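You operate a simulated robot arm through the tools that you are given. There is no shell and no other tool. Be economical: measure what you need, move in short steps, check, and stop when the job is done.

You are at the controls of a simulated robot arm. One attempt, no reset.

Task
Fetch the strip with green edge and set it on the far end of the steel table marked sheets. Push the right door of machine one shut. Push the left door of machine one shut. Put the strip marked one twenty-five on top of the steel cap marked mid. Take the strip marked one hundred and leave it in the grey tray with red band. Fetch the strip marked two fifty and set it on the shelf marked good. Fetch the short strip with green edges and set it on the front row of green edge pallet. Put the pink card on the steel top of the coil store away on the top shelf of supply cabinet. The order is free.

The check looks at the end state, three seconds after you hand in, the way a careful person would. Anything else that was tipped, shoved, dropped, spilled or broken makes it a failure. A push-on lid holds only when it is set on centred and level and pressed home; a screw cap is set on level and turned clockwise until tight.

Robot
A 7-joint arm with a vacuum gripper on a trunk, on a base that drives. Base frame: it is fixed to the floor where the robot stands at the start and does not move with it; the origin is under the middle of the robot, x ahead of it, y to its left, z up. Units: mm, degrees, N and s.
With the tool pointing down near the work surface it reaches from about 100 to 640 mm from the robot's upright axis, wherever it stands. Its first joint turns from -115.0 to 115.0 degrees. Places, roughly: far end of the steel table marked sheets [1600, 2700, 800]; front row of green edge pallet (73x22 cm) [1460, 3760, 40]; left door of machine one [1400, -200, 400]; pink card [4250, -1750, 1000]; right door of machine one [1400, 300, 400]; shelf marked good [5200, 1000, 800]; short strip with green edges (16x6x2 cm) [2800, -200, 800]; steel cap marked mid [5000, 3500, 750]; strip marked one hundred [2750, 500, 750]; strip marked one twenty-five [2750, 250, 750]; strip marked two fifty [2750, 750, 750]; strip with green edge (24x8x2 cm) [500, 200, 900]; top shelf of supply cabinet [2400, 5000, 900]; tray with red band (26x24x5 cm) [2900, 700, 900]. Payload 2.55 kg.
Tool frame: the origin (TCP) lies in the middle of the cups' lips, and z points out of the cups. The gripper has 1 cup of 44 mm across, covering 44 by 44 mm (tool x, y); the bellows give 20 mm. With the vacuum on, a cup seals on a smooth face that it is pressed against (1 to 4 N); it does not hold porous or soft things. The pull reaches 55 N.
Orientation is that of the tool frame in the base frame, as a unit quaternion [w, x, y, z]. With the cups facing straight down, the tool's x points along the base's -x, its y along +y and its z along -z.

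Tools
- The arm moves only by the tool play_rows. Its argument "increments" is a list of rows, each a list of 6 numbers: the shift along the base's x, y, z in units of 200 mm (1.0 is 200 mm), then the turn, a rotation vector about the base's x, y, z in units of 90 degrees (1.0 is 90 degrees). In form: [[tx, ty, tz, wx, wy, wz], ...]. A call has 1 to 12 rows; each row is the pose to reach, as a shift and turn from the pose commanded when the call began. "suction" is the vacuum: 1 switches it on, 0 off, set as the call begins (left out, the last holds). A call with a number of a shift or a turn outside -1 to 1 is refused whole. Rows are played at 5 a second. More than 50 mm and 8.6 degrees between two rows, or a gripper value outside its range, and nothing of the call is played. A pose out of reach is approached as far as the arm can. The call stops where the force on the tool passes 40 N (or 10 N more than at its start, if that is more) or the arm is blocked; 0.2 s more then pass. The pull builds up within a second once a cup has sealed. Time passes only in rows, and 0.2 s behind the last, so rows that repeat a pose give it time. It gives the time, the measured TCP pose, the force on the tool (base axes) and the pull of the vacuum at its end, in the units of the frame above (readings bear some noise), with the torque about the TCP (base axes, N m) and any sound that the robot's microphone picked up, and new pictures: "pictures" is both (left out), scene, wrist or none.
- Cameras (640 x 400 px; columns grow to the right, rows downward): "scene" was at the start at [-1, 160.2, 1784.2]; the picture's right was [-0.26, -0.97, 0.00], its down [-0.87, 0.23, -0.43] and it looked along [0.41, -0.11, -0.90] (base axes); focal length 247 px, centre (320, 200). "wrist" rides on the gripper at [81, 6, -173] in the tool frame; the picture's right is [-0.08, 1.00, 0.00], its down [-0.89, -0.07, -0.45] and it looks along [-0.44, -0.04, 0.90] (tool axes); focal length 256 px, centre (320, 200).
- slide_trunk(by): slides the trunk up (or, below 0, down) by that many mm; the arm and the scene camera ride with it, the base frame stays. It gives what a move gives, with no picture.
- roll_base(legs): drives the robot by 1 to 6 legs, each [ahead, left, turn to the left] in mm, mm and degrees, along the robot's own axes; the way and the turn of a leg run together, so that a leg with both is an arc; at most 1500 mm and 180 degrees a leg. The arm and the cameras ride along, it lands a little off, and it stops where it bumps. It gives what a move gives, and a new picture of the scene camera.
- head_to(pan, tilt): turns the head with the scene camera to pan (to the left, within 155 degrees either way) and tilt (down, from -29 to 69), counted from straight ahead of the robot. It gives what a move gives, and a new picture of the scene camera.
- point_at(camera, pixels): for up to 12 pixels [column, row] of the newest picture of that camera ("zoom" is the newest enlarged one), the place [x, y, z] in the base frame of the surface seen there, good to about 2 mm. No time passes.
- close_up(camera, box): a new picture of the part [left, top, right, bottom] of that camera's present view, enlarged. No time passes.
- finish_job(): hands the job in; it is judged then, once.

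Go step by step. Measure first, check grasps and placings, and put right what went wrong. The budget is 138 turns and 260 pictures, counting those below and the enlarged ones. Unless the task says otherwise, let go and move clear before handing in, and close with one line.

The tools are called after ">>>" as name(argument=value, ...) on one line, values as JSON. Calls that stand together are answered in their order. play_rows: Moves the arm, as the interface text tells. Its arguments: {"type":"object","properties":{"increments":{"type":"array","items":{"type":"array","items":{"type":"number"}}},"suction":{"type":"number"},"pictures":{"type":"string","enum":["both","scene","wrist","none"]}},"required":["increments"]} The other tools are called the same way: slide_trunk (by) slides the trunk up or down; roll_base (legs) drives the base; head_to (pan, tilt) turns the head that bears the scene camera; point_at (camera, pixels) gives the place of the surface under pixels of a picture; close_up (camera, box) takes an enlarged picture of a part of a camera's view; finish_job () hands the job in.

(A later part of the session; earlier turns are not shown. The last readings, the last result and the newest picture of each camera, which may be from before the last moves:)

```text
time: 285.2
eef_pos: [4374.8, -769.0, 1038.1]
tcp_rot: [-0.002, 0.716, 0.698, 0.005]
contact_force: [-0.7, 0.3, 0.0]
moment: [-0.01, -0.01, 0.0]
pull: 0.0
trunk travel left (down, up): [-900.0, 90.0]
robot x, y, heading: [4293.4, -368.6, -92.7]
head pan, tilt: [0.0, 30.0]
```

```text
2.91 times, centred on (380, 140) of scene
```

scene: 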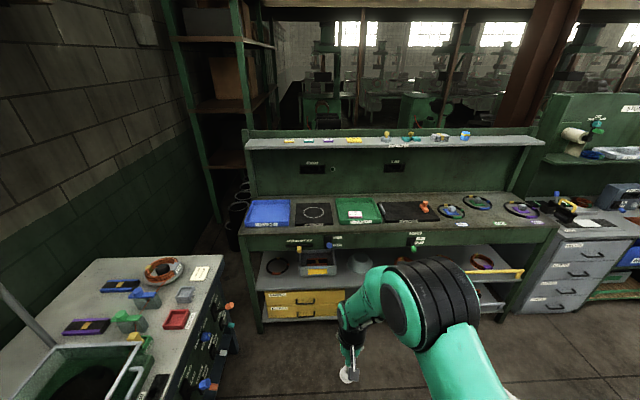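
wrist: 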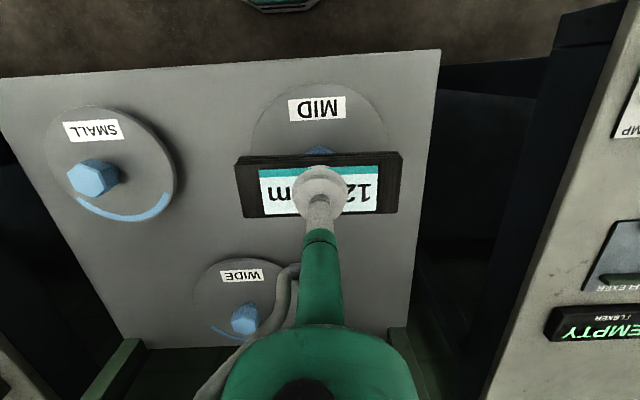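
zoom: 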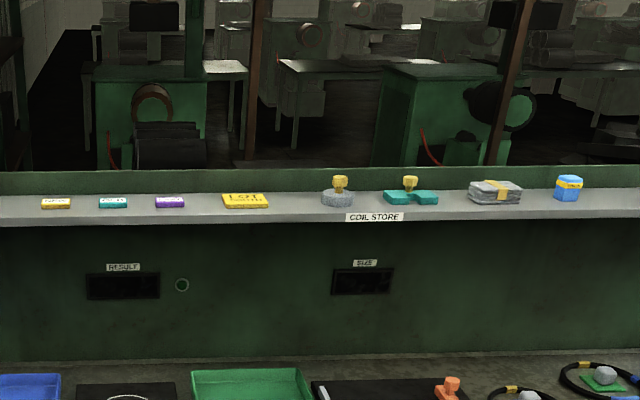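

The only pink card (LOT GREEN) lies in the green tray at (4188,-1700,980). Drive up to the bench with the trunk raised a bit.

>>> slide_trunk(by=80)

>>> roll_base(legs=[[0, -180, 2.7], [870, 0, 0]])

>>> close_up(camera="wrist", box=[0, 0, 640, 400])

```text
time: 286.4
eef_pos: [4374.4, -768.9, 1117.7]
tcp_rot: [-0.003, 0.715, 0.699, 0.005]
contact_force: [0.1, -0.9, 0.6]
moment: [-0.01, 0.0, -0.05]
pull: 0.1
trunk travel left (down, up): [-980.0, 10.0]
robot x, y, heading: [4295.7, -369.1, -92.6]
head pan, tilt: [0.0, 30.0]
```

```text
time: 292.1
eef_pos: [4221.7, -1618.2, 1118.1]
tcp_rot: [-0.002, 0.695, 0.719, 0.005]
contact_force: [0.9, -0.4, 0.0]
moment: [0.01, -0.03, 0.0]
pull: 0.0
trunk travel left (down, up): [-980.0, 10.0]
robot x, y, heading: [4117.9, -1224.3, -89.5]
head pan, tilt: [0.0, 30.0]
```

scene: 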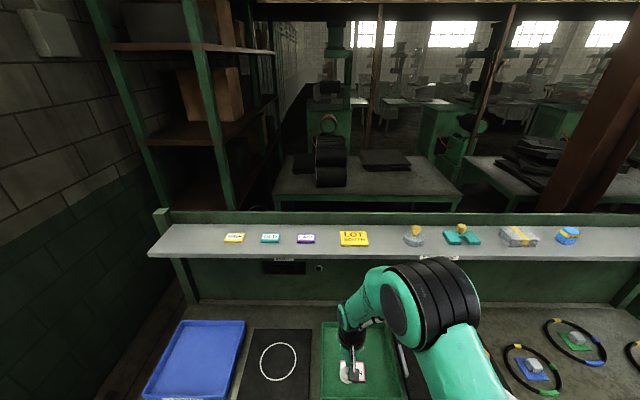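

```text
1.00 times, centred on (320, 200) of wrist (not enlarged: the box is as wide or as high as the picture)
```

zoom: 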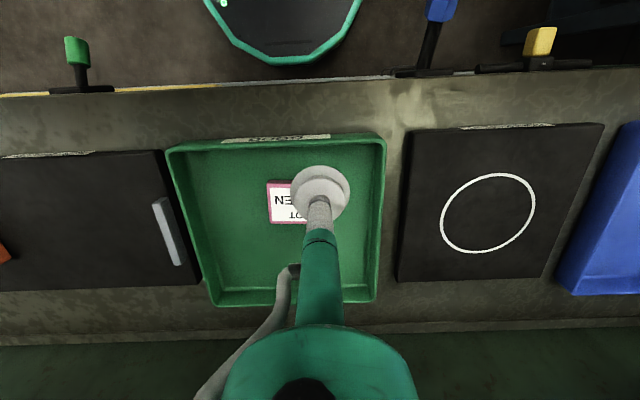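

I compare with the cards on the upper steel shelf (305,239) to be sure of which one is pink.

>>> close_up(camera="scene", box=[215, 215, 385, 260])

>>> point_at(camera="scene", pixels=[[235, 238], [270, 238], [305, 239], [353, 238], [355, 370], [200, 340]])

>>> point_at(camera="zoom", pixels=[[100, 200]])

```text
3.76 times, centred on (300, 238) of scene
```

zoom: 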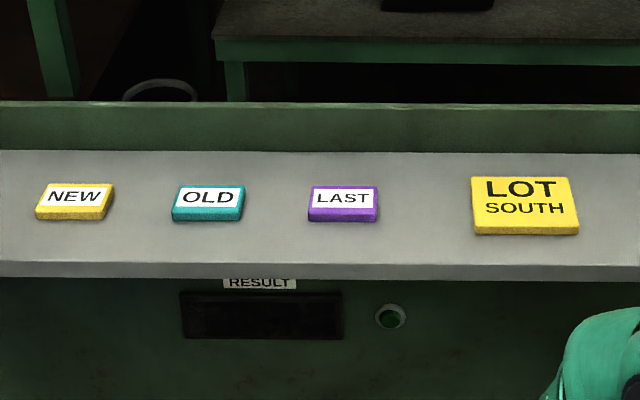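

```text
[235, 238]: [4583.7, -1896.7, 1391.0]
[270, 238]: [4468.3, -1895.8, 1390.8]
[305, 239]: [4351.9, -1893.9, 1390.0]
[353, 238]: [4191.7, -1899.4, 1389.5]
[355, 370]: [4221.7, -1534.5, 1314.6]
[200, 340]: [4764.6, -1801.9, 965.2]
```

```text
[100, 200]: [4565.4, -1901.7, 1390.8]
```

No pink there, so the LOT GREEN card is the one. Take the wrist view and measure the card.

>>> close_up(camera="wrist", box=[240, 160, 360, 240])

>>> point_at(camera="zoom", pixels=[[160, 110], [180, 300], [170, 200], [240, 290], [100, 200], [230, 110]])

```text
5.00 times, centred on (300, 200) of wrist
```

zoom: 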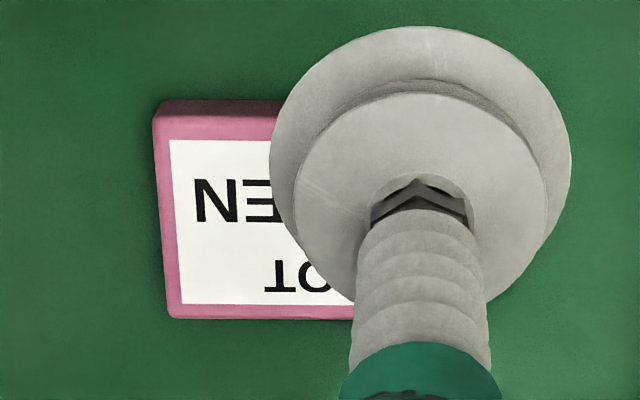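

```text
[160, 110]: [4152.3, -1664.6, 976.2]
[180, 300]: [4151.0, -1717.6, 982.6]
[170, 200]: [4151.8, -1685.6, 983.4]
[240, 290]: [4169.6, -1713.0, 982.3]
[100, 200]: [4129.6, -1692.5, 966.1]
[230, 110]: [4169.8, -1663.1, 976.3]
```

Card centre ≈(4188,-1693,982.5). Grip it.

>>> play_rows(increments=[[-0.08, -0.19, 0, 0, 0, 0], [-0.168, -0.375, -0.05, 0, 0, 0], [-0.168, -0.375, -0.25, 0, 0, 0], [-0.168, -0.375, -0.45, 0, 0, 0], [-0.168, -0.375, -0.6, 0, 0, 0], [-0.168, -0.375, -0.66, 0, 0, 0], [-0.168, -0.375, -0.69, 0, 0, 0], [-0.168, -0.375, -0.7, 0, 0, 0], [-0.168, -0.375, -0.7, 0, 0, 0], [-0.168, -0.375, -0.7, 0, 0, 0], [-0.168, -0.375, -0.7, 0, 0, 0]], suction=1, pictures="wrist")

```text
time: 294.5
eef_pos: [4185.7, -1694.0, 979.0]
tcp_rot: [-0.001, 0.694, 0.72, 0.003]
contact_force: [-2.3, -1.7, 19.7]
moment: [-0.25, 0.08, -0.02]
pull: 55.4
trunk travel left (down, up): [-980.0, 10.0]
robot x, y, heading: [4115.9, -1223.0, -89.3]
head pan, tilt: [0.0, 30.0]
```

wrist: 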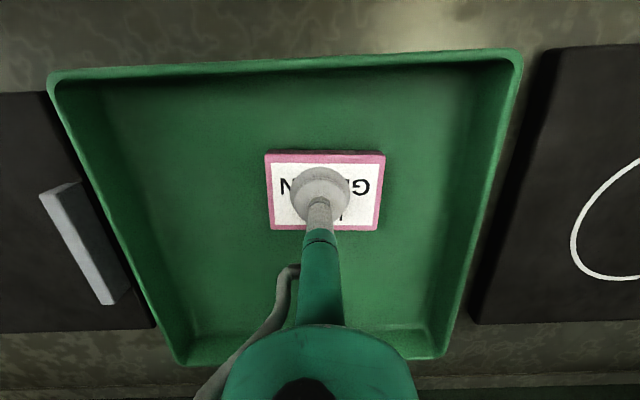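

Sealed. Lift, retract, and drive north to look for the supply cabinet.

>>> play_rows(increments=[[0, 0, 0.1, 0, 0, 0], [0, 0, 0.3, 0, 0, 0], [0, 0, 0.5, 0, 0, 0], [0, 0, 0.7, 0, 0, 0], [0.05, 0.2, 0.7, 0, 0, 0], [0.1, 0.4, 0.7, 0, 0, 0], [0.1, 0.4, 0.7, 0, 0, 0]], pictures="none")

>>> roll_base(legs=[[-1500, 0, -0.7], [-1500, 0, 0], [-1500, 0, 0], [-300, 0, 0], [0, 0, -90]])

>>> head_to(pan=-15, tilt=22)

```text
time: 296.1
eef_pos: [4206.7, -1614.6, 1117.9]
tcp_rot: [-0.003, 0.694, 0.72, 0.005]
contact_force: [1.6, -0.4, 0.3]
moment: [0.04, -0.04, 0.0]
pull: 54.5
trunk travel left (down, up): [-980.0, 10.0]
robot x, y, heading: [4120.2, -1226.1, -89.4]
head pan, tilt: [0.0, 30.0]
```

```text
time: 322.8
eef_pos: [3837.8, 3464.7, 1117.8]
tcp_rot: [0.002, 1.0, 0.003, 0.005]
contact_force: [-0.1, -0.3, -0.7]
moment: [-0.01, -0.02, -0.03]
pull: 54.9
trunk travel left (down, up): [-980.0, 10.0]
robot x, y, heading: [4233.5, 3541.2, 178.6]
head pan, tilt: [0.0, 30.0]
```

scene: 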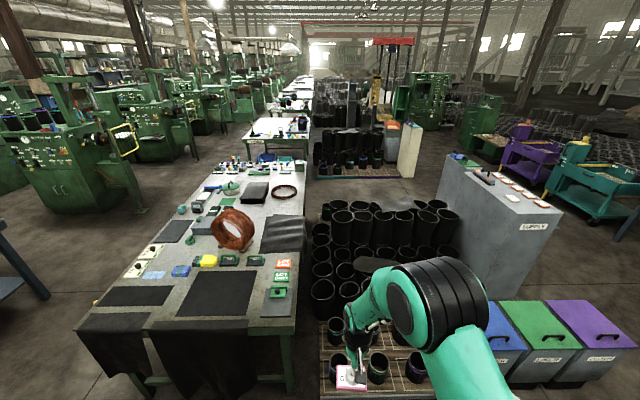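

```text
time: 323.6
eef_pos: [3836.6, 3465.4, 1118.7]
tcp_rot: [0.002, 1.0, 0.002, 0.005]
contact_force: [-0.3, 0.1, -0.6]
moment: [0.0, -0.03, 0.01]
pull: 54.8
trunk travel left (down, up): [-980.0, 10.0]
robot x, y, heading: [4228.9, 3544.2, 178.4]
head pan, tilt: [-15.0, 22.0]
```

scene: 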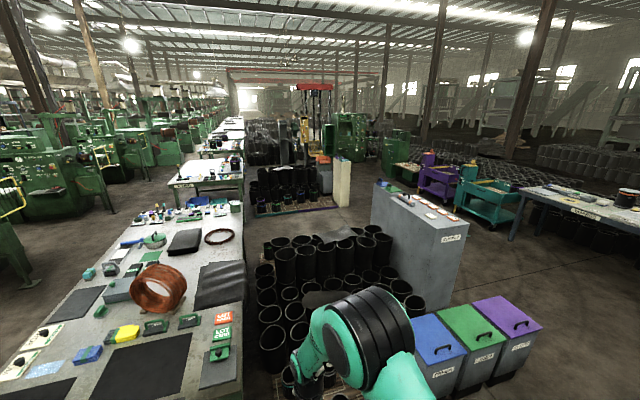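

The cabinet labelled SUPPLY is at (420,230). Zoom and measure.

>>> close_up(camera="scene", box=[350, 160, 490, 320])

>>> point_at(camera="scene", pixels=[[450, 239], [435, 235], [374, 187], [466, 224], [380, 180], [435, 208], [415, 200], [430, 280], [520, 315], [545, 345], [480, 385], [520, 230]])

```text
2.50 times, centred on (420, 240) of scene
```

zoom: 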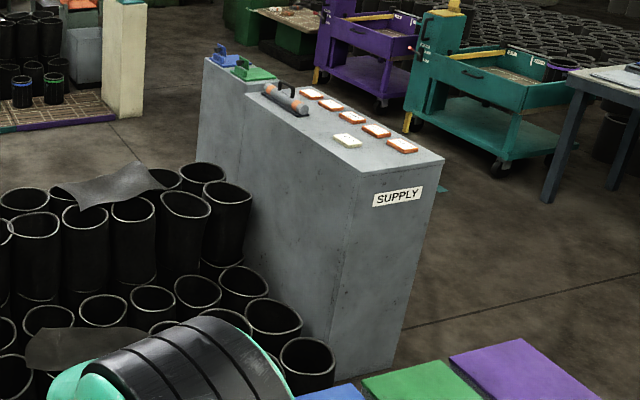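

```text
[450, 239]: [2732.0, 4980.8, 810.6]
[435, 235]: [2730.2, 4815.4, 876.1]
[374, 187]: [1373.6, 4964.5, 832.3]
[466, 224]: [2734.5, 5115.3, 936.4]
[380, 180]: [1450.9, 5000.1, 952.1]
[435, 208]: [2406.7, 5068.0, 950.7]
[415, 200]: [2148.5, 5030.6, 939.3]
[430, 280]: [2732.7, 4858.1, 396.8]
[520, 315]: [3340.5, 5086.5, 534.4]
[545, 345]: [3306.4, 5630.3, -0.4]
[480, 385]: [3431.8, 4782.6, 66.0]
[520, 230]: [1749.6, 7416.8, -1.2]
```

The cabinet top spans x≈1900-2732, y≈4810-5150, z≈940. I'll approach from its +y side; check the way on the right first.

>>> head_to(pan=-70, tilt=25)

>>> point_at(camera="scene", pixels=[[20, 350], [100, 250], [200, 230], [300, 250], [400, 250], [500, 300], [150, 200], [320, 200], [60, 300], [450, 220]])

```text
time: 324.9
eef_pos: [3836.0, 3464.1, 1117.5]
tcp_rot: [0.001, 1.0, 0.002, 0.005]
contact_force: [-0.8, -0.1, -1.0]
moment: [0.0, -0.03, 0.0]
pull: 55.3
trunk travel left (down, up): [-980.0, 10.0]
robot x, y, heading: [4231.3, 3542.2, 178.9]
head pan, tilt: [-70.0, 25.0]
```

scene: 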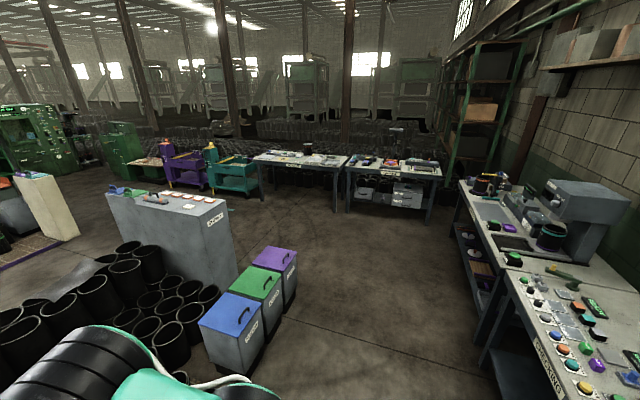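

```text
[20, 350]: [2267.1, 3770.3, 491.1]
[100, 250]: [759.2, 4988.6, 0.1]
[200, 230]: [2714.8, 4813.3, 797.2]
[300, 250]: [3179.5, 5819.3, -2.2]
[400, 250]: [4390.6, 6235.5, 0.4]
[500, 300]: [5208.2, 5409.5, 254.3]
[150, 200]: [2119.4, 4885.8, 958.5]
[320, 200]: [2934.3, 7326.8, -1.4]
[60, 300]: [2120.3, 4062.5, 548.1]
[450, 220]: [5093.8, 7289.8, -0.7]
```

The area y 5500-7000 is open. Drive around the bins to the cabinet's +y side.

>>> roll_base(legs=[[0, -1400, 1.2], [0, -1050, 0], [900, 0, 0], [850, 0, 0], [0, 0, 90]])

>>> head_to(pan=0, tilt=40)

```text
time: 349.1
eef_pos: [2626.2, 5582.9, 1118.2]
tcp_rot: [-0.003, 0.68, 0.734, 0.005]
contact_force: [0.2, 0.1, 0.1]
moment: [0.01, 0.03, 0.02]
pull: 54.1
trunk travel left (down, up): [-980.0, 10.0]
robot x, y, heading: [2520.5, 5971.0, -86.9]
head pan, tilt: [-70.0, 25.0]
```

scene: 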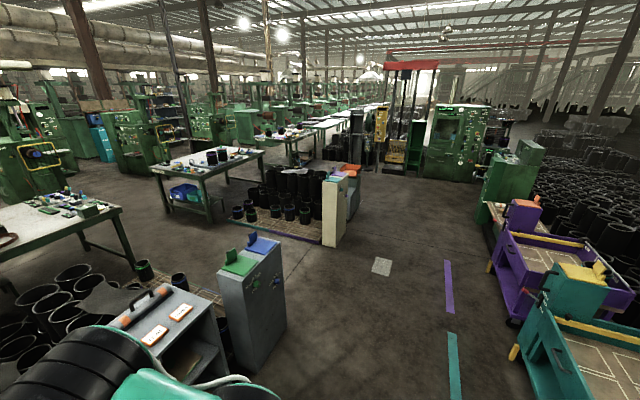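

```text
time: 350.6
eef_pos: [2627.0, 5584.3, 1118.9]
tcp_rot: [-0.003, 0.68, 0.734, 0.005]
contact_force: [-0.6, 0.3, -0.5]
moment: [-0.02, -0.01, -0.03]
pull: 54.8
trunk travel left (down, up): [-980.0, 10.0]
robot x, y, heading: [2524.4, 5968.4, -87.1]
head pan, tilt: [0.0, 40.0]
```

scene: 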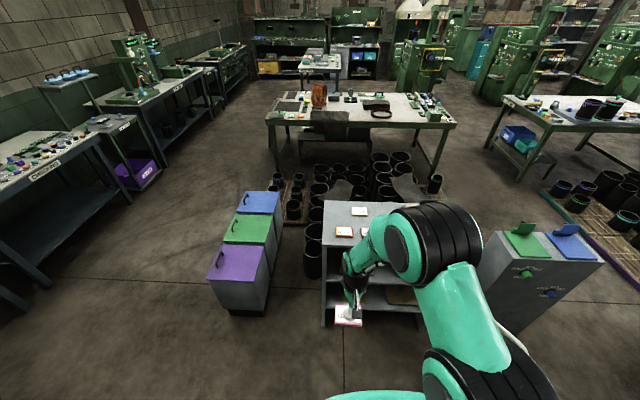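

The cabinet is open on this side with inner shelves; zoom in for labels.

>>> close_up(camera="scene", box=[300, 190, 480, 340])

>>> point_at(camera="scene", pixels=[[330, 215], [330, 246], [328, 262], [335, 280], [335, 300], [335, 325], [380, 300], [402, 295], [350, 222], [325, 300], [368, 205], [372, 272]])

```text
2.67 times, centred on (390, 265) of scene
```

zoom: 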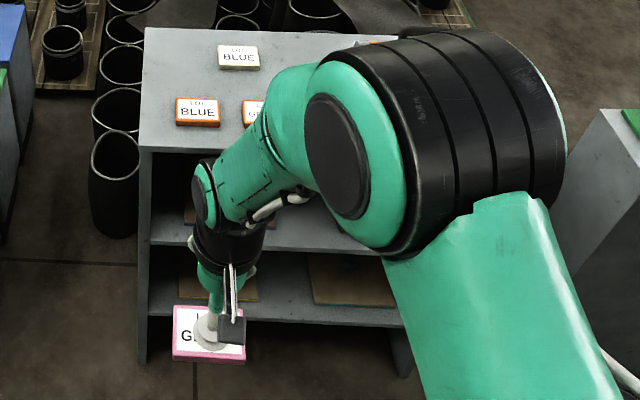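

```text
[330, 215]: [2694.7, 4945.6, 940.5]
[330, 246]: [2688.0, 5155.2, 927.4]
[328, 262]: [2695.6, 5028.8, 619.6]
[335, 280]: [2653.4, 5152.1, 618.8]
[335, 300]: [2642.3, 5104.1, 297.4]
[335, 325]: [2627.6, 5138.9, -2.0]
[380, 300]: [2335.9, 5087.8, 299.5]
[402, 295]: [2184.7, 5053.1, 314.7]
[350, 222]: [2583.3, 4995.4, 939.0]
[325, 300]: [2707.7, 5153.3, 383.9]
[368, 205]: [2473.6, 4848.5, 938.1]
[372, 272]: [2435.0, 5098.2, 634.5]
```

Top (z 940) holds other LOT cards, matching the place given. Drive closer and inspect free spots.

>>> roll_base(legs=[[400, 0, -3]])

>>> close_up(camera="wrist", box=[0, 0, 640, 400])

```text
time: 353.1
eef_pos: [2619.4, 5176.8, 1117.5]
tcp_rot: [-0.002, 0.698, 0.716, 0.006]
contact_force: [0.2, 0.9, -0.6]
moment: [-0.01, 0.02, 0.06]
pull: 54.7
trunk travel left (down, up): [-980.0, 10.0]
robot x, y, heading: [2534.5, 5567.4, -90.1]
head pan, tilt: [0.0, 40.0]
```

scene: 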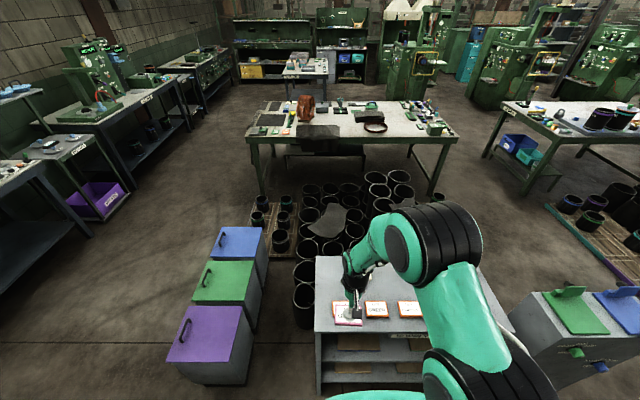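

```text
1.00 times, centred on (320, 200) of wrist (not enlarged: the box is as wide or as high as the picture)
```

zoom: 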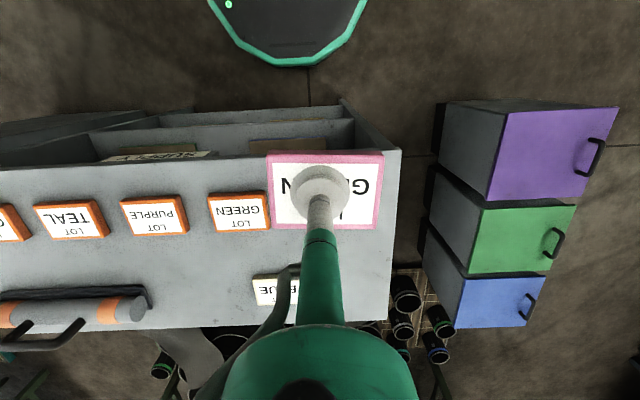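

Front row: TEAL, PURPLE, GREEN and (hidden) BLUE; free area behind. Measure candidate spots.

>>> point_at(camera="zoom", pixels=[[200, 262], [230, 255], [360, 290], [375, 250], [240, 228], [268, 205], [255, 290], [160, 230], [385, 320], [395, 155], [145, 300], [210, 320]])

>>> close_up(camera="scene", box=[300, 240, 440, 360])

```text
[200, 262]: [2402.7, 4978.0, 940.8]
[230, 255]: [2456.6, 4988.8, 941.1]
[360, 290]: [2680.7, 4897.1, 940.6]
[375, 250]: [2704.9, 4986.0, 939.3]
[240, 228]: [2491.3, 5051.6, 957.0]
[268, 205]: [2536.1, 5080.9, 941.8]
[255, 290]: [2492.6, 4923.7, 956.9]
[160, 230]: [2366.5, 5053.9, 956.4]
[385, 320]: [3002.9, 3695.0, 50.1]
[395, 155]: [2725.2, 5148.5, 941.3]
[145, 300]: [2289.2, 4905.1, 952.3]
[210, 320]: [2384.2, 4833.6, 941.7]
```

```text
3.33 times, centred on (370, 300) of scene
```

zoom: 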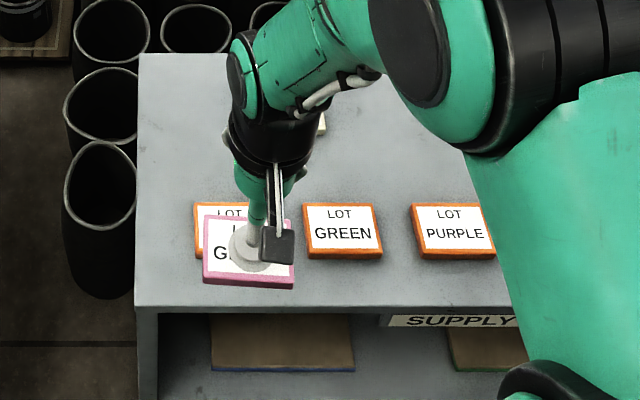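

Free spot at about (2650,4970), behind the BLUE card. Drive 60 mm closer, move there and lower.

>>> roll_base(legs=[[60, 0, 0]])

>>> play_rows(increments=[[0.05, -0.2, 0, 0, 0, 0], [0.1, -0.4, 0, 0, 0, 0], [0.15, -0.6, 0, 0, 0, 0], [0.17, -0.74, -0.1, 0, 0, 0], [0.17, -0.74, -0.3, 0, 0, 0], [0.17, -0.74, -0.45, 0, 0, 0], [0.17, -0.74, -0.5, 0, 0, 0], [0.17, -0.74, -0.5, 0, 0, 0]], pictures="both")

```text
time: 354.0
eef_pos: [2618.4, 5118.4, 1117.6]
tcp_rot: [-0.002, 0.697, 0.717, 0.005]
contact_force: [0.3, -0.1, -0.5]
moment: [0.02, 0.02, -0.01]
pull: 54.9
trunk travel left (down, up): [-980.0, 10.0]
robot x, y, heading: [2533.8, 5507.0, -90.0]
head pan, tilt: [0.0, 40.0]
```

scene: 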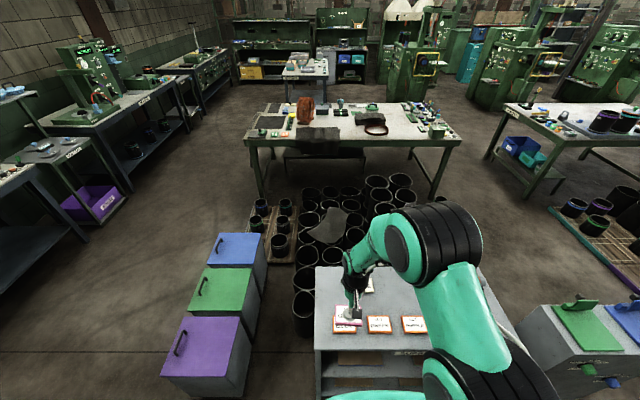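

```text
time: 355.8
eef_pos: [2652.9, 4968.8, 1018.9]
tcp_rot: [-0.003, 0.698, 0.717, 0.004]
contact_force: [-0.5, 0.4, 0.1]
moment: [0.03, 0.0, -0.01]
pull: 54.8
trunk travel left (down, up): [-980.0, 10.0]
robot x, y, heading: [2536.0, 5508.9, -89.9]
head pan, tilt: [0.0, 40.0]
```

scene: 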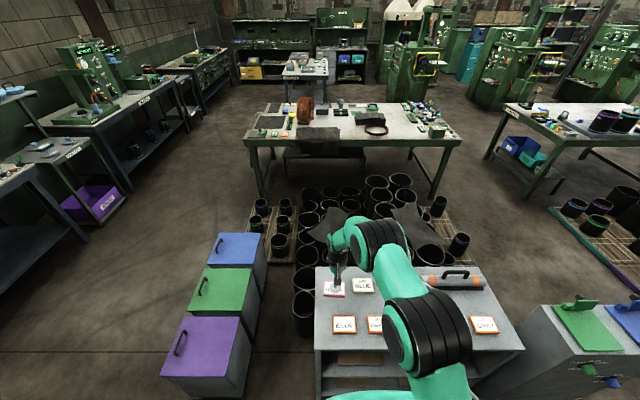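
wrist: 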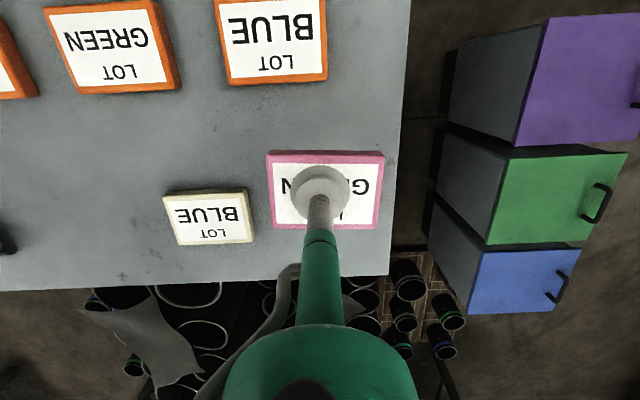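

>>> point_at(camera="wrist", pixels=[[245, 195], [250, 238], [270, 190], [275, 80], [380, 190], [395, 240], [325, 75], [168, 200]])

```text
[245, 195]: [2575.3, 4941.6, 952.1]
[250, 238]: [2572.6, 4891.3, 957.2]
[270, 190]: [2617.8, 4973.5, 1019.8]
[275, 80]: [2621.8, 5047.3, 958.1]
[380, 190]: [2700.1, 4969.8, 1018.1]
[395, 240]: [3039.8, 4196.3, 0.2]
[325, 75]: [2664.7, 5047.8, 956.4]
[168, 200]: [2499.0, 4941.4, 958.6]
```

Clear by 38 mm or more on every side. Lower 62 mm.

>>> play_rows(increments=[[0, 0, -0.15, 0, 0, 0], [0, 0, -0.25, 0, 0, 0], [0, 0, -0.29, 0, 0, 0], [0, 0, -0.31, 0, 0, 0], [0, 0, -0.32, 0, 0, 0], [0, 0, -0.32, 0, 0, 0]], pictures="none")

```text
time: 357.2
eef_pos: [2653.2, 4968.7, 956.2]
tcp_rot: [-0.001, 0.697, 0.717, 0.004]
contact_force: [-2.0, -1.6, 9.5]
moment: [-0.22, 0.07, -0.06]
pull: 54.6
trunk travel left (down, up): [-980.0, 10.0]
robot x, y, heading: [2534.3, 5510.6, -89.8]
head pan, tilt: [0.0, 40.0]
```

>>> play_rows(increments=[[0, 0, 0.01, 0, 0, 0], [0, 0, 0.01, 0, 0, 0], [0, 0, 0.01, 0, 0, 0], [0, 0, 0.01, 0, 0, 0], [0, 0, 0.06, 0, 0, 0], [0, 0, 0.25, 0, 0, 0], [0, 0, 0.45, 0, 0, 0], [0, 0, 0.65, 0, 0, 0], [-0.05, 0.2, 0.75, 0, 0, 0], [-0.1, 0.4, 0.8, 0, 0, 0], [-0.15, 0.6, 0.8, 0, 0, 0], [-0.15, 0.7, 0.8, 0, 0, 0]], suction=0, pictures="both")

```text
time: 359.8
eef_pos: [2621.1, 5109.9, 1112.1]
tcp_rot: [-0.002, 0.698, 0.716, 0.005]
contact_force: [-0.5, 0.4, -0.5]
moment: [-0.04, 0.02, 0.01]
pull: 0.0
trunk travel left (down, up): [-980.0, 10.0]
robot x, y, heading: [2534.7, 5509.9, -90.2]
head pan, tilt: [0.0, 40.0]
```

scene: 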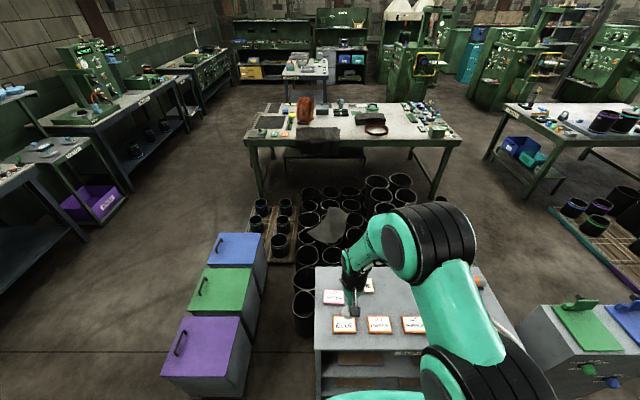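
wrist: 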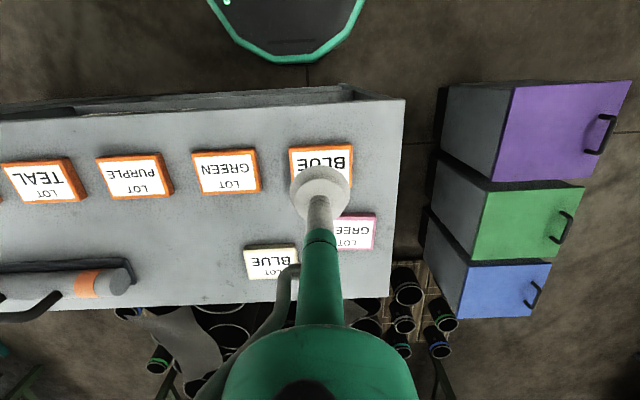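

Card placed well. Last item: the short green-edged strip. Drive back the known way to the sorting table.

>>> roll_base(legs=[[-450, 0, 0], [0, 1400, 0], [0, 300, 0], [1500, 0, 0], [1500, 0, 0], [1400, 0, 0]])

>>> head_to(pan=0, tilt=50)

```text
time: 391.5
eef_pos: [4287.3, 1190.7, 1112.6]
tcp_rot: [-0.002, 0.717, 0.697, 0.005]
contact_force: [0.5, -0.1, 0.0]
moment: [-0.02, 0.0, -0.02]
pull: 0.2
trunk travel left (down, up): [-980.0, 10.0]
robot x, y, heading: [4223.2, 1594.1, -93.0]
head pan, tilt: [0.0, 40.0]
```

scene: 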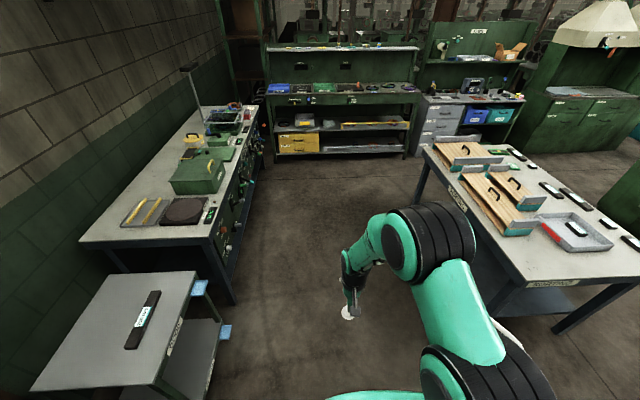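

```text
time: 392.2
eef_pos: [4286.9, 1191.0, 1112.3]
tcp_rot: [-0.003, 0.717, 0.697, 0.005]
contact_force: [0.3, 0.2, -0.7]
moment: [-0.04, 0.02, -0.04]
pull: 0.0
trunk travel left (down, up): [-980.0, 10.0]
robot x, y, heading: [4222.1, 1596.7, -93.3]
head pan, tilt: [0.0, 50.0]
```

scene: 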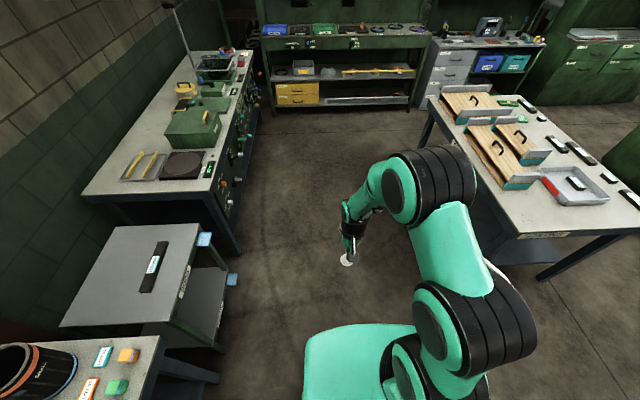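

>>> roll_base(legs=[[0, 0, 93.3], [-1100, 0, 0], [-1020, 0, 0], [0, -1000, 0], [0, -700, 0], [160, 0, 0]])

>>> close_up(camera="wrist", box=[0, 0, 640, 400])

```text
time: 415.7
eef_pos: [2669.4, -2.6, 1113.2]
tcp_rot: [-0.006, -0.009, 1.0, 0.002]
contact_force: [0.8, 0.5, 0.4]
moment: [0.0, -0.02, 0.01]
pull: 0.1
trunk travel left (down, up): [-980.0, 10.0]
robot x, y, heading: [2267.7, -85.4, -0.6]
head pan, tilt: [0.0, 50.0]
```

scene: 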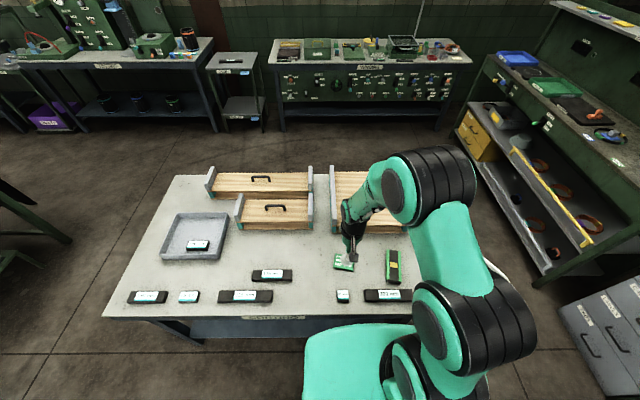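

```text
1.00 times, centred on (320, 200) of wrist (not enlarged: the box is as wide or as high as the picture)
```

zoom: 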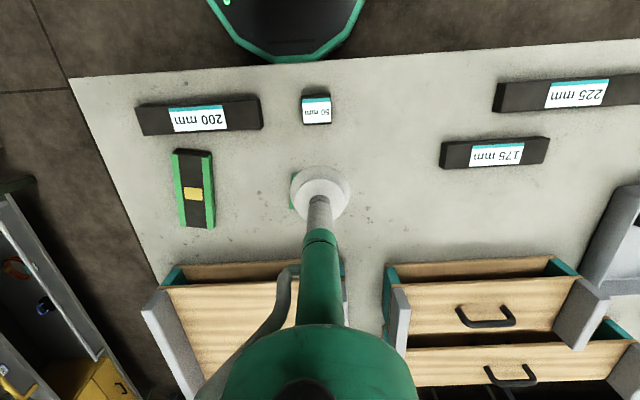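

>>> point_at(camera="zoom", pixels=[[192, 156], [197, 224], [178, 190], [211, 188], [193, 194], [177, 158], [209, 222], [193, 178]])

```text
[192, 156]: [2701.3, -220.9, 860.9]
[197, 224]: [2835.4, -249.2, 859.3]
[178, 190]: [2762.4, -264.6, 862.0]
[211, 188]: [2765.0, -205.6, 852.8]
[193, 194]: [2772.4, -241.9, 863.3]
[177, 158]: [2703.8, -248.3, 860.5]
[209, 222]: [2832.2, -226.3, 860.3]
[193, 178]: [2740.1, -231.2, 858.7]
```

Strip centre (2768,-237,862). Move above it.

>>> play_rows(increments=[[0.1, -0.2, -0.1, 0, 0, 0], [0.2, -0.4, -0.2, 0, 0, 0], [0.3, -0.6, -0.3, 0, 0, 0], [0.4, -0.8, -0.4, 0, 0, 0], [0.48, -0.99, -0.5, 0, 0, 0], [0.493, -0.99, -0.7, 0, 0, 0], [0.493, -0.99, -0.7, 0, 0, 0]], pictures="none")

>>> play_rows(increments=[[0, -0.18, 0, 0, 0, 0], [0, -0.18, -0.2, 0, 0, 0], [0, -0.18, -0.4, 0, 0, 0], [0, -0.18, -0.5, 0, 0, 0], [0, -0.18, -0.55, 0, 0, 0], [0, -0.18, -0.58, 0, 0, 0], [0, -0.18, -0.58, 0, 0, 0], [0, -0.18, -0.58, 0, 0, 0], [0, -0.18, -0.58, 0, 0, 0], [0, -0.18, -0.58, 0, 0, 0]], suction=1, pictures="wrist")

```text
time: 417.3
eef_pos: [2769.4, -203.2, 970.2]
tcp_rot: [-0.005, -0.008, 1.0, 0.002]
contact_force: [-0.3, 0.7, -0.1]
moment: [-0.02, -0.03, -0.03]
pull: 0.0
trunk travel left (down, up): [-980.0, 10.0]
robot x, y, heading: [2267.3, -86.4, -0.5]
head pan, tilt: [0.0, 50.0]
```

```text
time: 419.5
eef_pos: [2768.6, -237.2, 858.5]
tcp_rot: [-0.003, -0.008, 1.0, 0.001]
contact_force: [-1.0, 0.6, 14.4]
moment: [-0.12, -0.35, 0.0]
pull: 54.5
trunk travel left (down, up): [-980.0, 10.0]
robot x, y, heading: [2272.5, -86.0, -0.3]
head pan, tilt: [0.0, 50.0]
```

wrist: 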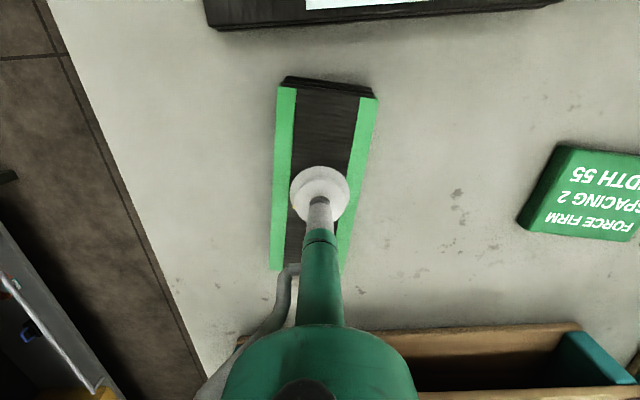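

Sealed. Lift, retract, and drive to the pallet by the west aisle.

>>> play_rows(increments=[[0, 0, 0.1, 0, 0, 0], [0, 0, 0.3, 0, 0, 0], [0, 0, 0.5, 0, 0, 0], [0, 0, 0.7, 0, 0, 0], [0, 0, 0.9, 0, 0, 0], [-0.1, 0.2, 0.95, 0, 0, 0], [-0.2, 0.4, 1.0, 0, 0, 0], [-0.3, 0.6, 1.0, 0, 0, 0], [-0.4, 0.8, 1.0, 0, 0, 0], [-0.5, 1.0, 1.0, 0, 0, 0], [-0.5, 1.0, 1.0, 0, 0, 0]], pictures="none")

>>> roll_base(legs=[[0, 1500, 0.4], [0, 110, 0], [-1470, 0, 0], [0, 1100, 0], [0, 1100, 0]])

>>> head_to(pan=0, tilt=50)

```text
time: 421.9
eef_pos: [2669.4, -37.5, 1058.9]
tcp_rot: [-0.005, -0.008, 1.0, 0.002]
contact_force: [-0.8, -0.3, -0.5]
moment: [0.0, 0.01, 0.01]
pull: 54.3
trunk travel left (down, up): [-980.0, 10.0]
robot x, y, heading: [2270.9, -83.7, -0.4]
head pan, tilt: [0.0, 50.0]
```

```text
time: 447.6
eef_pos: [1208.0, 3780.2, 1058.8]
tcp_rot: [-0.005, -0.008, 1.0, 0.002]
contact_force: [0.1, -0.1, -0.8]
moment: [-0.02, 0.04, 0.0]
pull: 54.8
trunk travel left (down, up): [-980.0, 10.0]
robot x, y, heading: [809.4, 3730.3, -0.5]
head pan, tilt: [0.0, 50.0]
```

scene: 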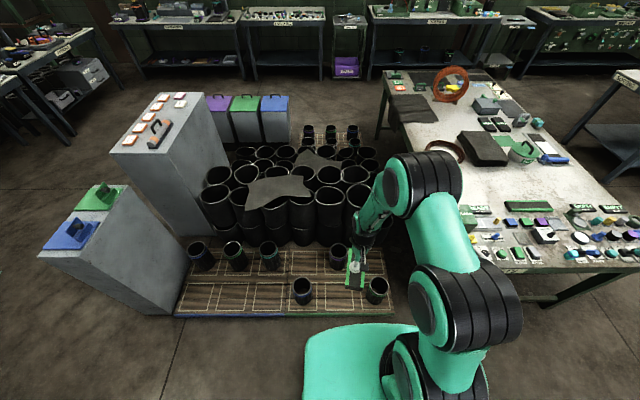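

```text
time: 448.2
eef_pos: [1207.5, 3780.1, 1058.7]
tcp_rot: [-0.006, -0.009, 1.0, 0.002]
contact_force: [-0.8, 0.5, -0.5]
moment: [-0.02, 0.07, 0.0]
pull: 54.5
trunk travel left (down, up): [-980.0, 10.0]
robot x, y, heading: [810.3, 3730.1, -0.3]
head pan, tilt: [0.0, 50.0]
```

scene: 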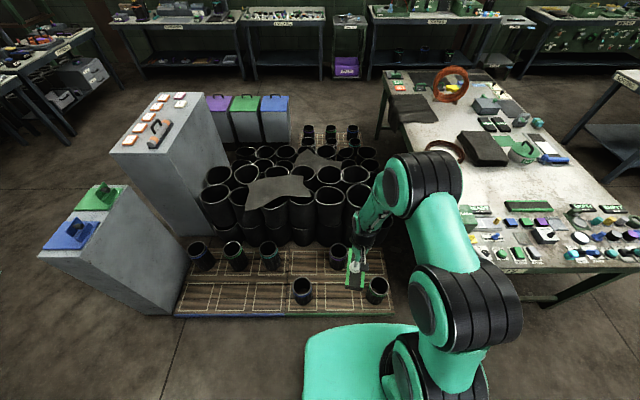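

Measure the pallet: front green edge, cylinders (302,290) and (377,288), and free slot (340,300).

>>> point_at(camera="scene", pixels=[[340, 300], [340, 285], [325, 308], [380, 312], [310, 292], [368, 291], [290, 312], [345, 308], [330, 275], [338, 262], [302, 284], [377, 283]])

>>> close_up(camera="scene", box=[270, 230, 410, 330])

```text
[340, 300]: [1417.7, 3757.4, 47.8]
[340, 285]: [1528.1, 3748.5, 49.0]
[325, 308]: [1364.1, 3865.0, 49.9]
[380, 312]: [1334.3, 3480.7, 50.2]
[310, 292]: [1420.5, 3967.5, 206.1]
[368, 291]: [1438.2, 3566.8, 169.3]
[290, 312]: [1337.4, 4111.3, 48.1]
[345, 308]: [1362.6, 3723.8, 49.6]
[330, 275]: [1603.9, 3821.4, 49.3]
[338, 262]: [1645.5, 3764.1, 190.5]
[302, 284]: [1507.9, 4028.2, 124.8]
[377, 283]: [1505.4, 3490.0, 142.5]
```

```text
4.00 times, centred on (340, 280) of scene
```

zoom: 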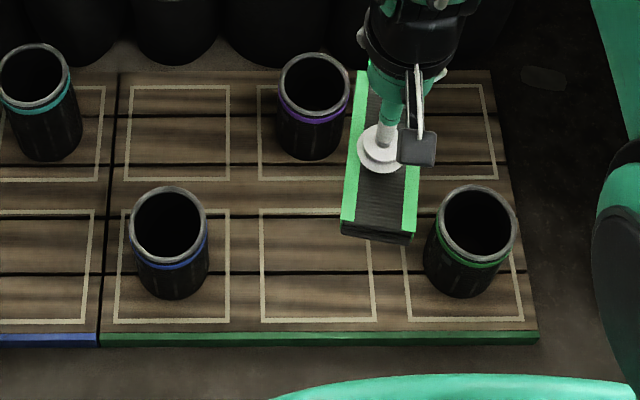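

The free middle slot of the front row is centred at ≈(1448,3757,49). Drive ahead, align the strip over it, then lower the trunk.

>>> roll_base(legs=[[190, 0, 0]])

>>> play_rows(increments=[[0.12, -0.05, 0, 0, 0, 0.05], [0.25, -0.1, 0, 0, 0, 0.1], [0.25, -0.1, 0, 0, 0, 0.131], [0.25, -0.1, 0, 0, 0, 0.131]], pictures="none")

>>> slide_trunk(by=-400)

>>> close_up(camera="wrist", box=[0, 0, 640, 400])

```text
time: 449.8
eef_pos: [1396.8, 3778.8, 1059.0]
tcp_rot: [-0.006, -0.01, 1.0, 0.002]
contact_force: [0.7, 1.3, -1.0]
moment: [-0.01, -0.02, -0.03]
pull: 54.7
trunk travel left (down, up): [-980.0, 10.0]
robot x, y, heading: [1000.4, 3733.1, -0.1]
head pan, tilt: [0.0, 50.0]
```

scene: 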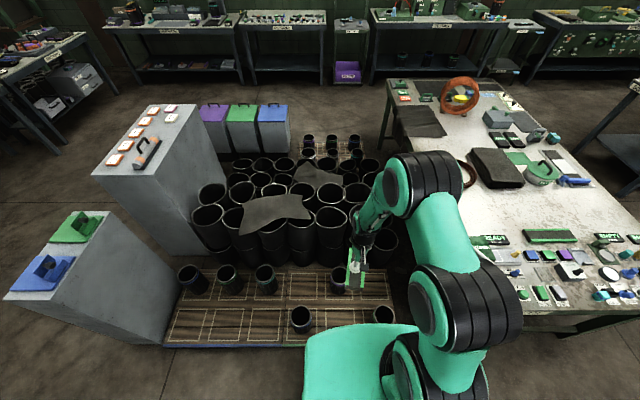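

```text
time: 450.8
eef_pos: [1445.4, 3759.5, 1058.9]
tcp_rot: [-0.006, -0.113, 0.994, 0.001]
contact_force: [1.1, 1.0, -1.0]
moment: [0.0, 0.0, -0.01]
pull: 55.2
trunk travel left (down, up): [-980.0, 10.0]
robot x, y, heading: [997.1, 3727.3, -0.3]
head pan, tilt: [0.0, 50.0]
```

```text
time: 454.6
eef_pos: [1445.9, 3759.2, 660.2]
tcp_rot: [-0.006, -0.114, 0.994, 0.001]
contact_force: [0.0, -0.1, -1.4]
moment: [0.0, -0.02, 0.02]
pull: 54.7
trunk travel left (down, up): [-580.0, 410.0]
robot x, y, heading: [1000.1, 3731.9, -0.1]
head pan, tilt: [0.0, 50.0]
```

```text
1.00 times, centred on (320, 200) of wrist (not enlarged: the box is as wide or as high as the picture)
```

zoom: 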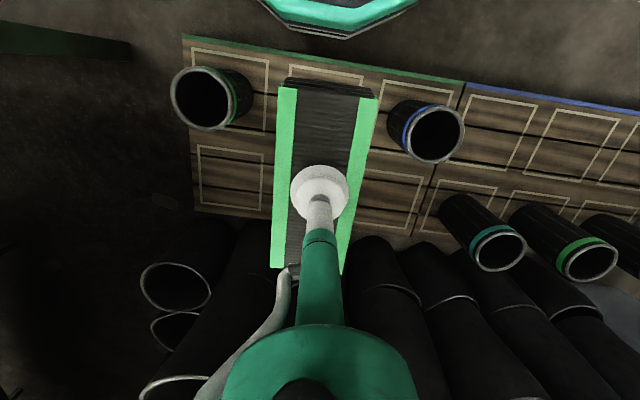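

>>> slide_trunk(by=-350)

>>> play_rows(increments=[[0, 0, 0, 0, 0, 0]], pictures="both")

```text
time: 458.0
eef_pos: [1445.0, 3759.0, 308.5]
tcp_rot: [-0.006, -0.113, 0.994, 0.001]
contact_force: [0.2, -0.5, -0.8]
moment: [-0.02, 0.0, 0.02]
pull: 55.5
trunk travel left (down, up): [-230.0, 760.0]
robot x, y, heading: [997.9, 3729.6, -0.4]
head pan, tilt: [0.0, 50.0]
```

```text
time: 458.4
eef_pos: [1445.7, 3758.6, 309.0]
tcp_rot: [-0.005, -0.112, 0.994, 0.002]
contact_force: [0.2, -0.8, -1.3]
moment: [-0.01, 0.02, -0.02]
pull: 55.2
trunk travel left (down, up): [-230.0, 760.0]
robot x, y, heading: [1000.1, 3730.4, -0.2]
head pan, tilt: [0.0, 50.0]
```

scene: 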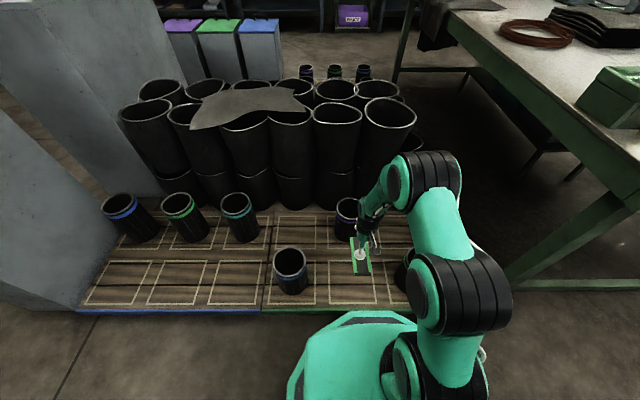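
wrist: 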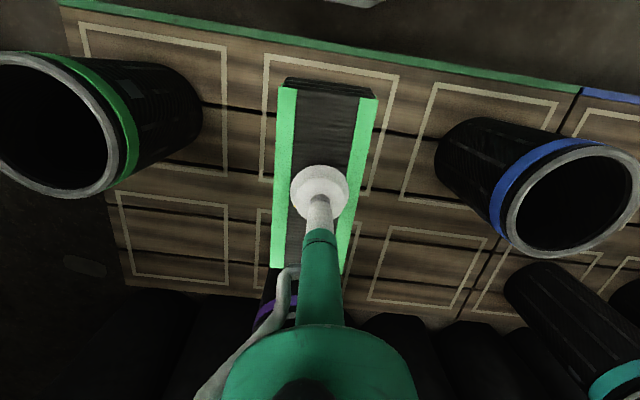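

Check heights of the arm parts near the green cylinder before descending further.

>>> point_at(camera="scene", pixels=[[410, 290], [430, 300], [460, 300], [490, 300], [425, 180], [440, 220], [403, 270], [350, 210], [360, 255], [420, 340]])

```text
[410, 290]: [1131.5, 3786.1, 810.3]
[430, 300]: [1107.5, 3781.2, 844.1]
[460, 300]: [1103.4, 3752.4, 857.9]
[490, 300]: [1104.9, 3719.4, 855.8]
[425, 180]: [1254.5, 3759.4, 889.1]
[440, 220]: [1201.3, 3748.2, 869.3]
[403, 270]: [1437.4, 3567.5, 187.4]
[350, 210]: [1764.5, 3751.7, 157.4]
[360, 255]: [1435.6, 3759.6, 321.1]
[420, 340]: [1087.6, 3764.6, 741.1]
```

All clear. Lower further.

>>> slide_trunk(by=-200)

>>> play_rows(increments=[[0, 0, -0.06, 0, 0, 0], [0, 0, -0.12, 0, 0, 0], [0, 0, -0.16, 0, 0, 0], [0, 0, -0.18, 0, 0, 0], [0, 0, -0.18, 0, 0, 0]], pictures="wrist")

```text
time: 460.6
eef_pos: [1446.4, 3758.3, 108.6]
tcp_rot: [-0.005, -0.114, 0.994, 0.001]
contact_force: [0.9, 0.5, -0.6]
moment: [0.0, 0.0, -0.04]
pull: 54.0
trunk travel left (down, up): [-30.0, 960.0]
robot x, y, heading: [1000.0, 3726.9, -0.4]
head pan, tilt: [0.0, 50.0]
```

```text
time: 461.8
eef_pos: [1445.7, 3757.2, 73.3]
tcp_rot: [-0.006, -0.114, 0.993, 0.002]
contact_force: [-0.4, -0.1, -1.0]
moment: [0.0, -0.01, 0.03]
pull: 54.5
trunk travel left (down, up): [-30.0, 960.0]
robot x, y, heading: [998.4, 3735.4, 0.1]
head pan, tilt: [0.0, 50.0]
```

wrist: 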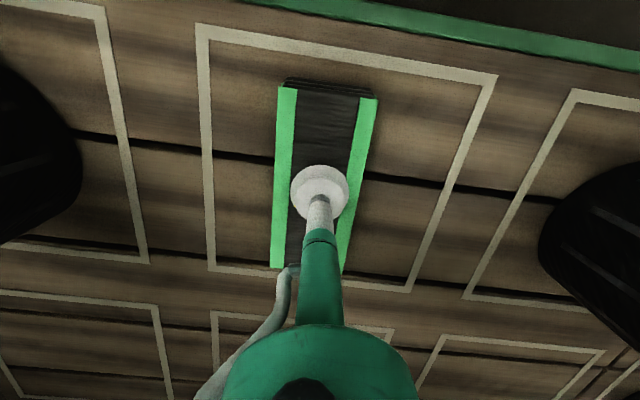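

Inside the slot box; shift 14 mm toward the front edge and touch down.

>>> play_rows(increments=[[-0.07, 0.03, 0, 0, 0, 0], [-0.07, 0.03, -0.01, 0, 0, 0], [-0.07, 0.03, -0.02, 0, 0, 0], [-0.07, 0.03, -0.03, 0, 0, 0], [-0.07, 0.03, -0.03, 0, 0, 0]], pictures="none")

```text
time: 463.0
eef_pos: [1432.0, 3764.6, 69.1]
tcp_rot: [-0.005, -0.113, 0.994, 0.001]
contact_force: [-8.8, -5.6, 23.7]
moment: [-0.1, -0.47, -0.1]
pull: 54.7
trunk travel left (down, up): [-30.0, 960.0]
robot x, y, heading: [999.6, 3732.2, -0.0]
head pan, tilt: [0.0, 50.0]
```

Touching down (24 N). Ease off, release and rise.

>>> play_rows(increments=[[0, 0, 0.015, 0, 0, 0], [0, 0, 0.015, 0, 0, 0], [0, 0, 0.015, 0, 0, 0], [0, 0, 0.015, 0, 0, 0], [0, 0, 0.08, 0, 0, 0], [0, 0, 0.25, 0, 0, 0], [0, 0, 0.45, 0, 0, 0], [0, 0, 0.65, 0, 0, 0], [0, 0, 0.8, 0, 0, 0]], suction=0, pictures="wrist")

>>> slide_trunk(by=400)

>>> slide_trunk(by=300)

>>> roll_base(legs=[[-150, 0, 0]])

>>> close_up(camera="scene", box=[240, 180, 480, 340])

```text
time: 465.0
eef_pos: [1431.8, 3765.9, 224.9]
tcp_rot: [-0.006, -0.114, 0.994, 0.001]
contact_force: [0.1, 1.0, -0.4]
moment: [-0.02, -0.01, 0.04]
pull: 0.0
trunk travel left (down, up): [-30.0, 960.0]
robot x, y, heading: [998.4, 3727.7, -0.1]
head pan, tilt: [0.0, 50.0]
```

wrist: 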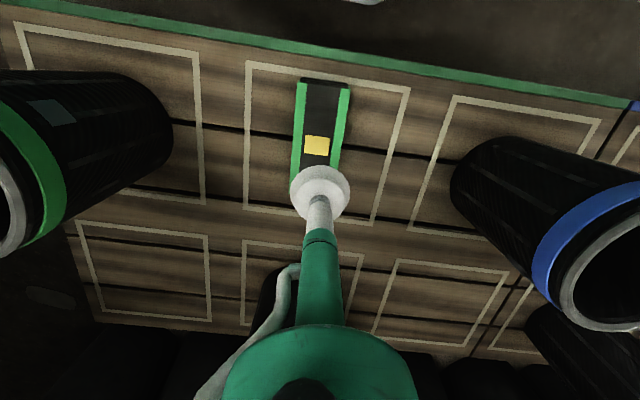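

```text
time: 468.8
eef_pos: [1432.8, 3765.2, 624.4]
tcp_rot: [-0.005, -0.113, 0.994, 0.001]
contact_force: [-0.1, 0.0, 0.9]
moment: [-0.02, -0.01, 0.01]
pull: 0.0
trunk travel left (down, up): [-430.0, 560.0]
robot x, y, heading: [1000.5, 3727.5, -0.4]
head pan, tilt: [0.0, 50.0]
```

```text
time: 471.8
eef_pos: [1432.0, 3763.8, 925.5]
tcp_rot: [-0.005, -0.114, 0.993, 0.001]
contact_force: [-0.1, 0.3, 0.0]
moment: [0.0, 0.01, 0.01]
pull: 0.0
trunk travel left (down, up): [-730.0, 260.0]
robot x, y, heading: [997.8, 3729.0, -0.4]
head pan, tilt: [0.0, 50.0]
```

```text
time: 473.2
eef_pos: [1282.2, 3765.0, 926.0]
tcp_rot: [-0.006, -0.113, 0.994, 0.001]
contact_force: [0.6, -0.3, -0.4]
moment: [0.0, -0.03, 0.0]
pull: 0.1
trunk travel left (down, up): [-730.0, 260.0]
robot x, y, heading: [848.8, 3732.1, -0.4]
head pan, tilt: [0.0, 50.0]
```

scene: 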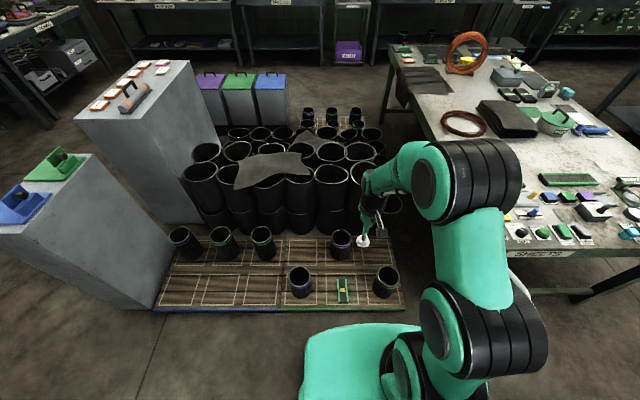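

```text
2.50 times, centred on (360, 260) of scene
```

zoom: 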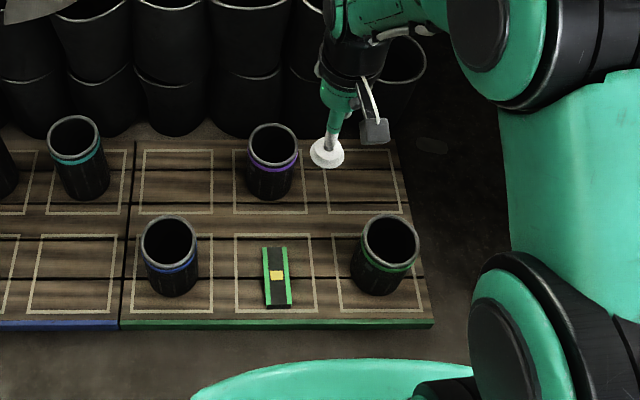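

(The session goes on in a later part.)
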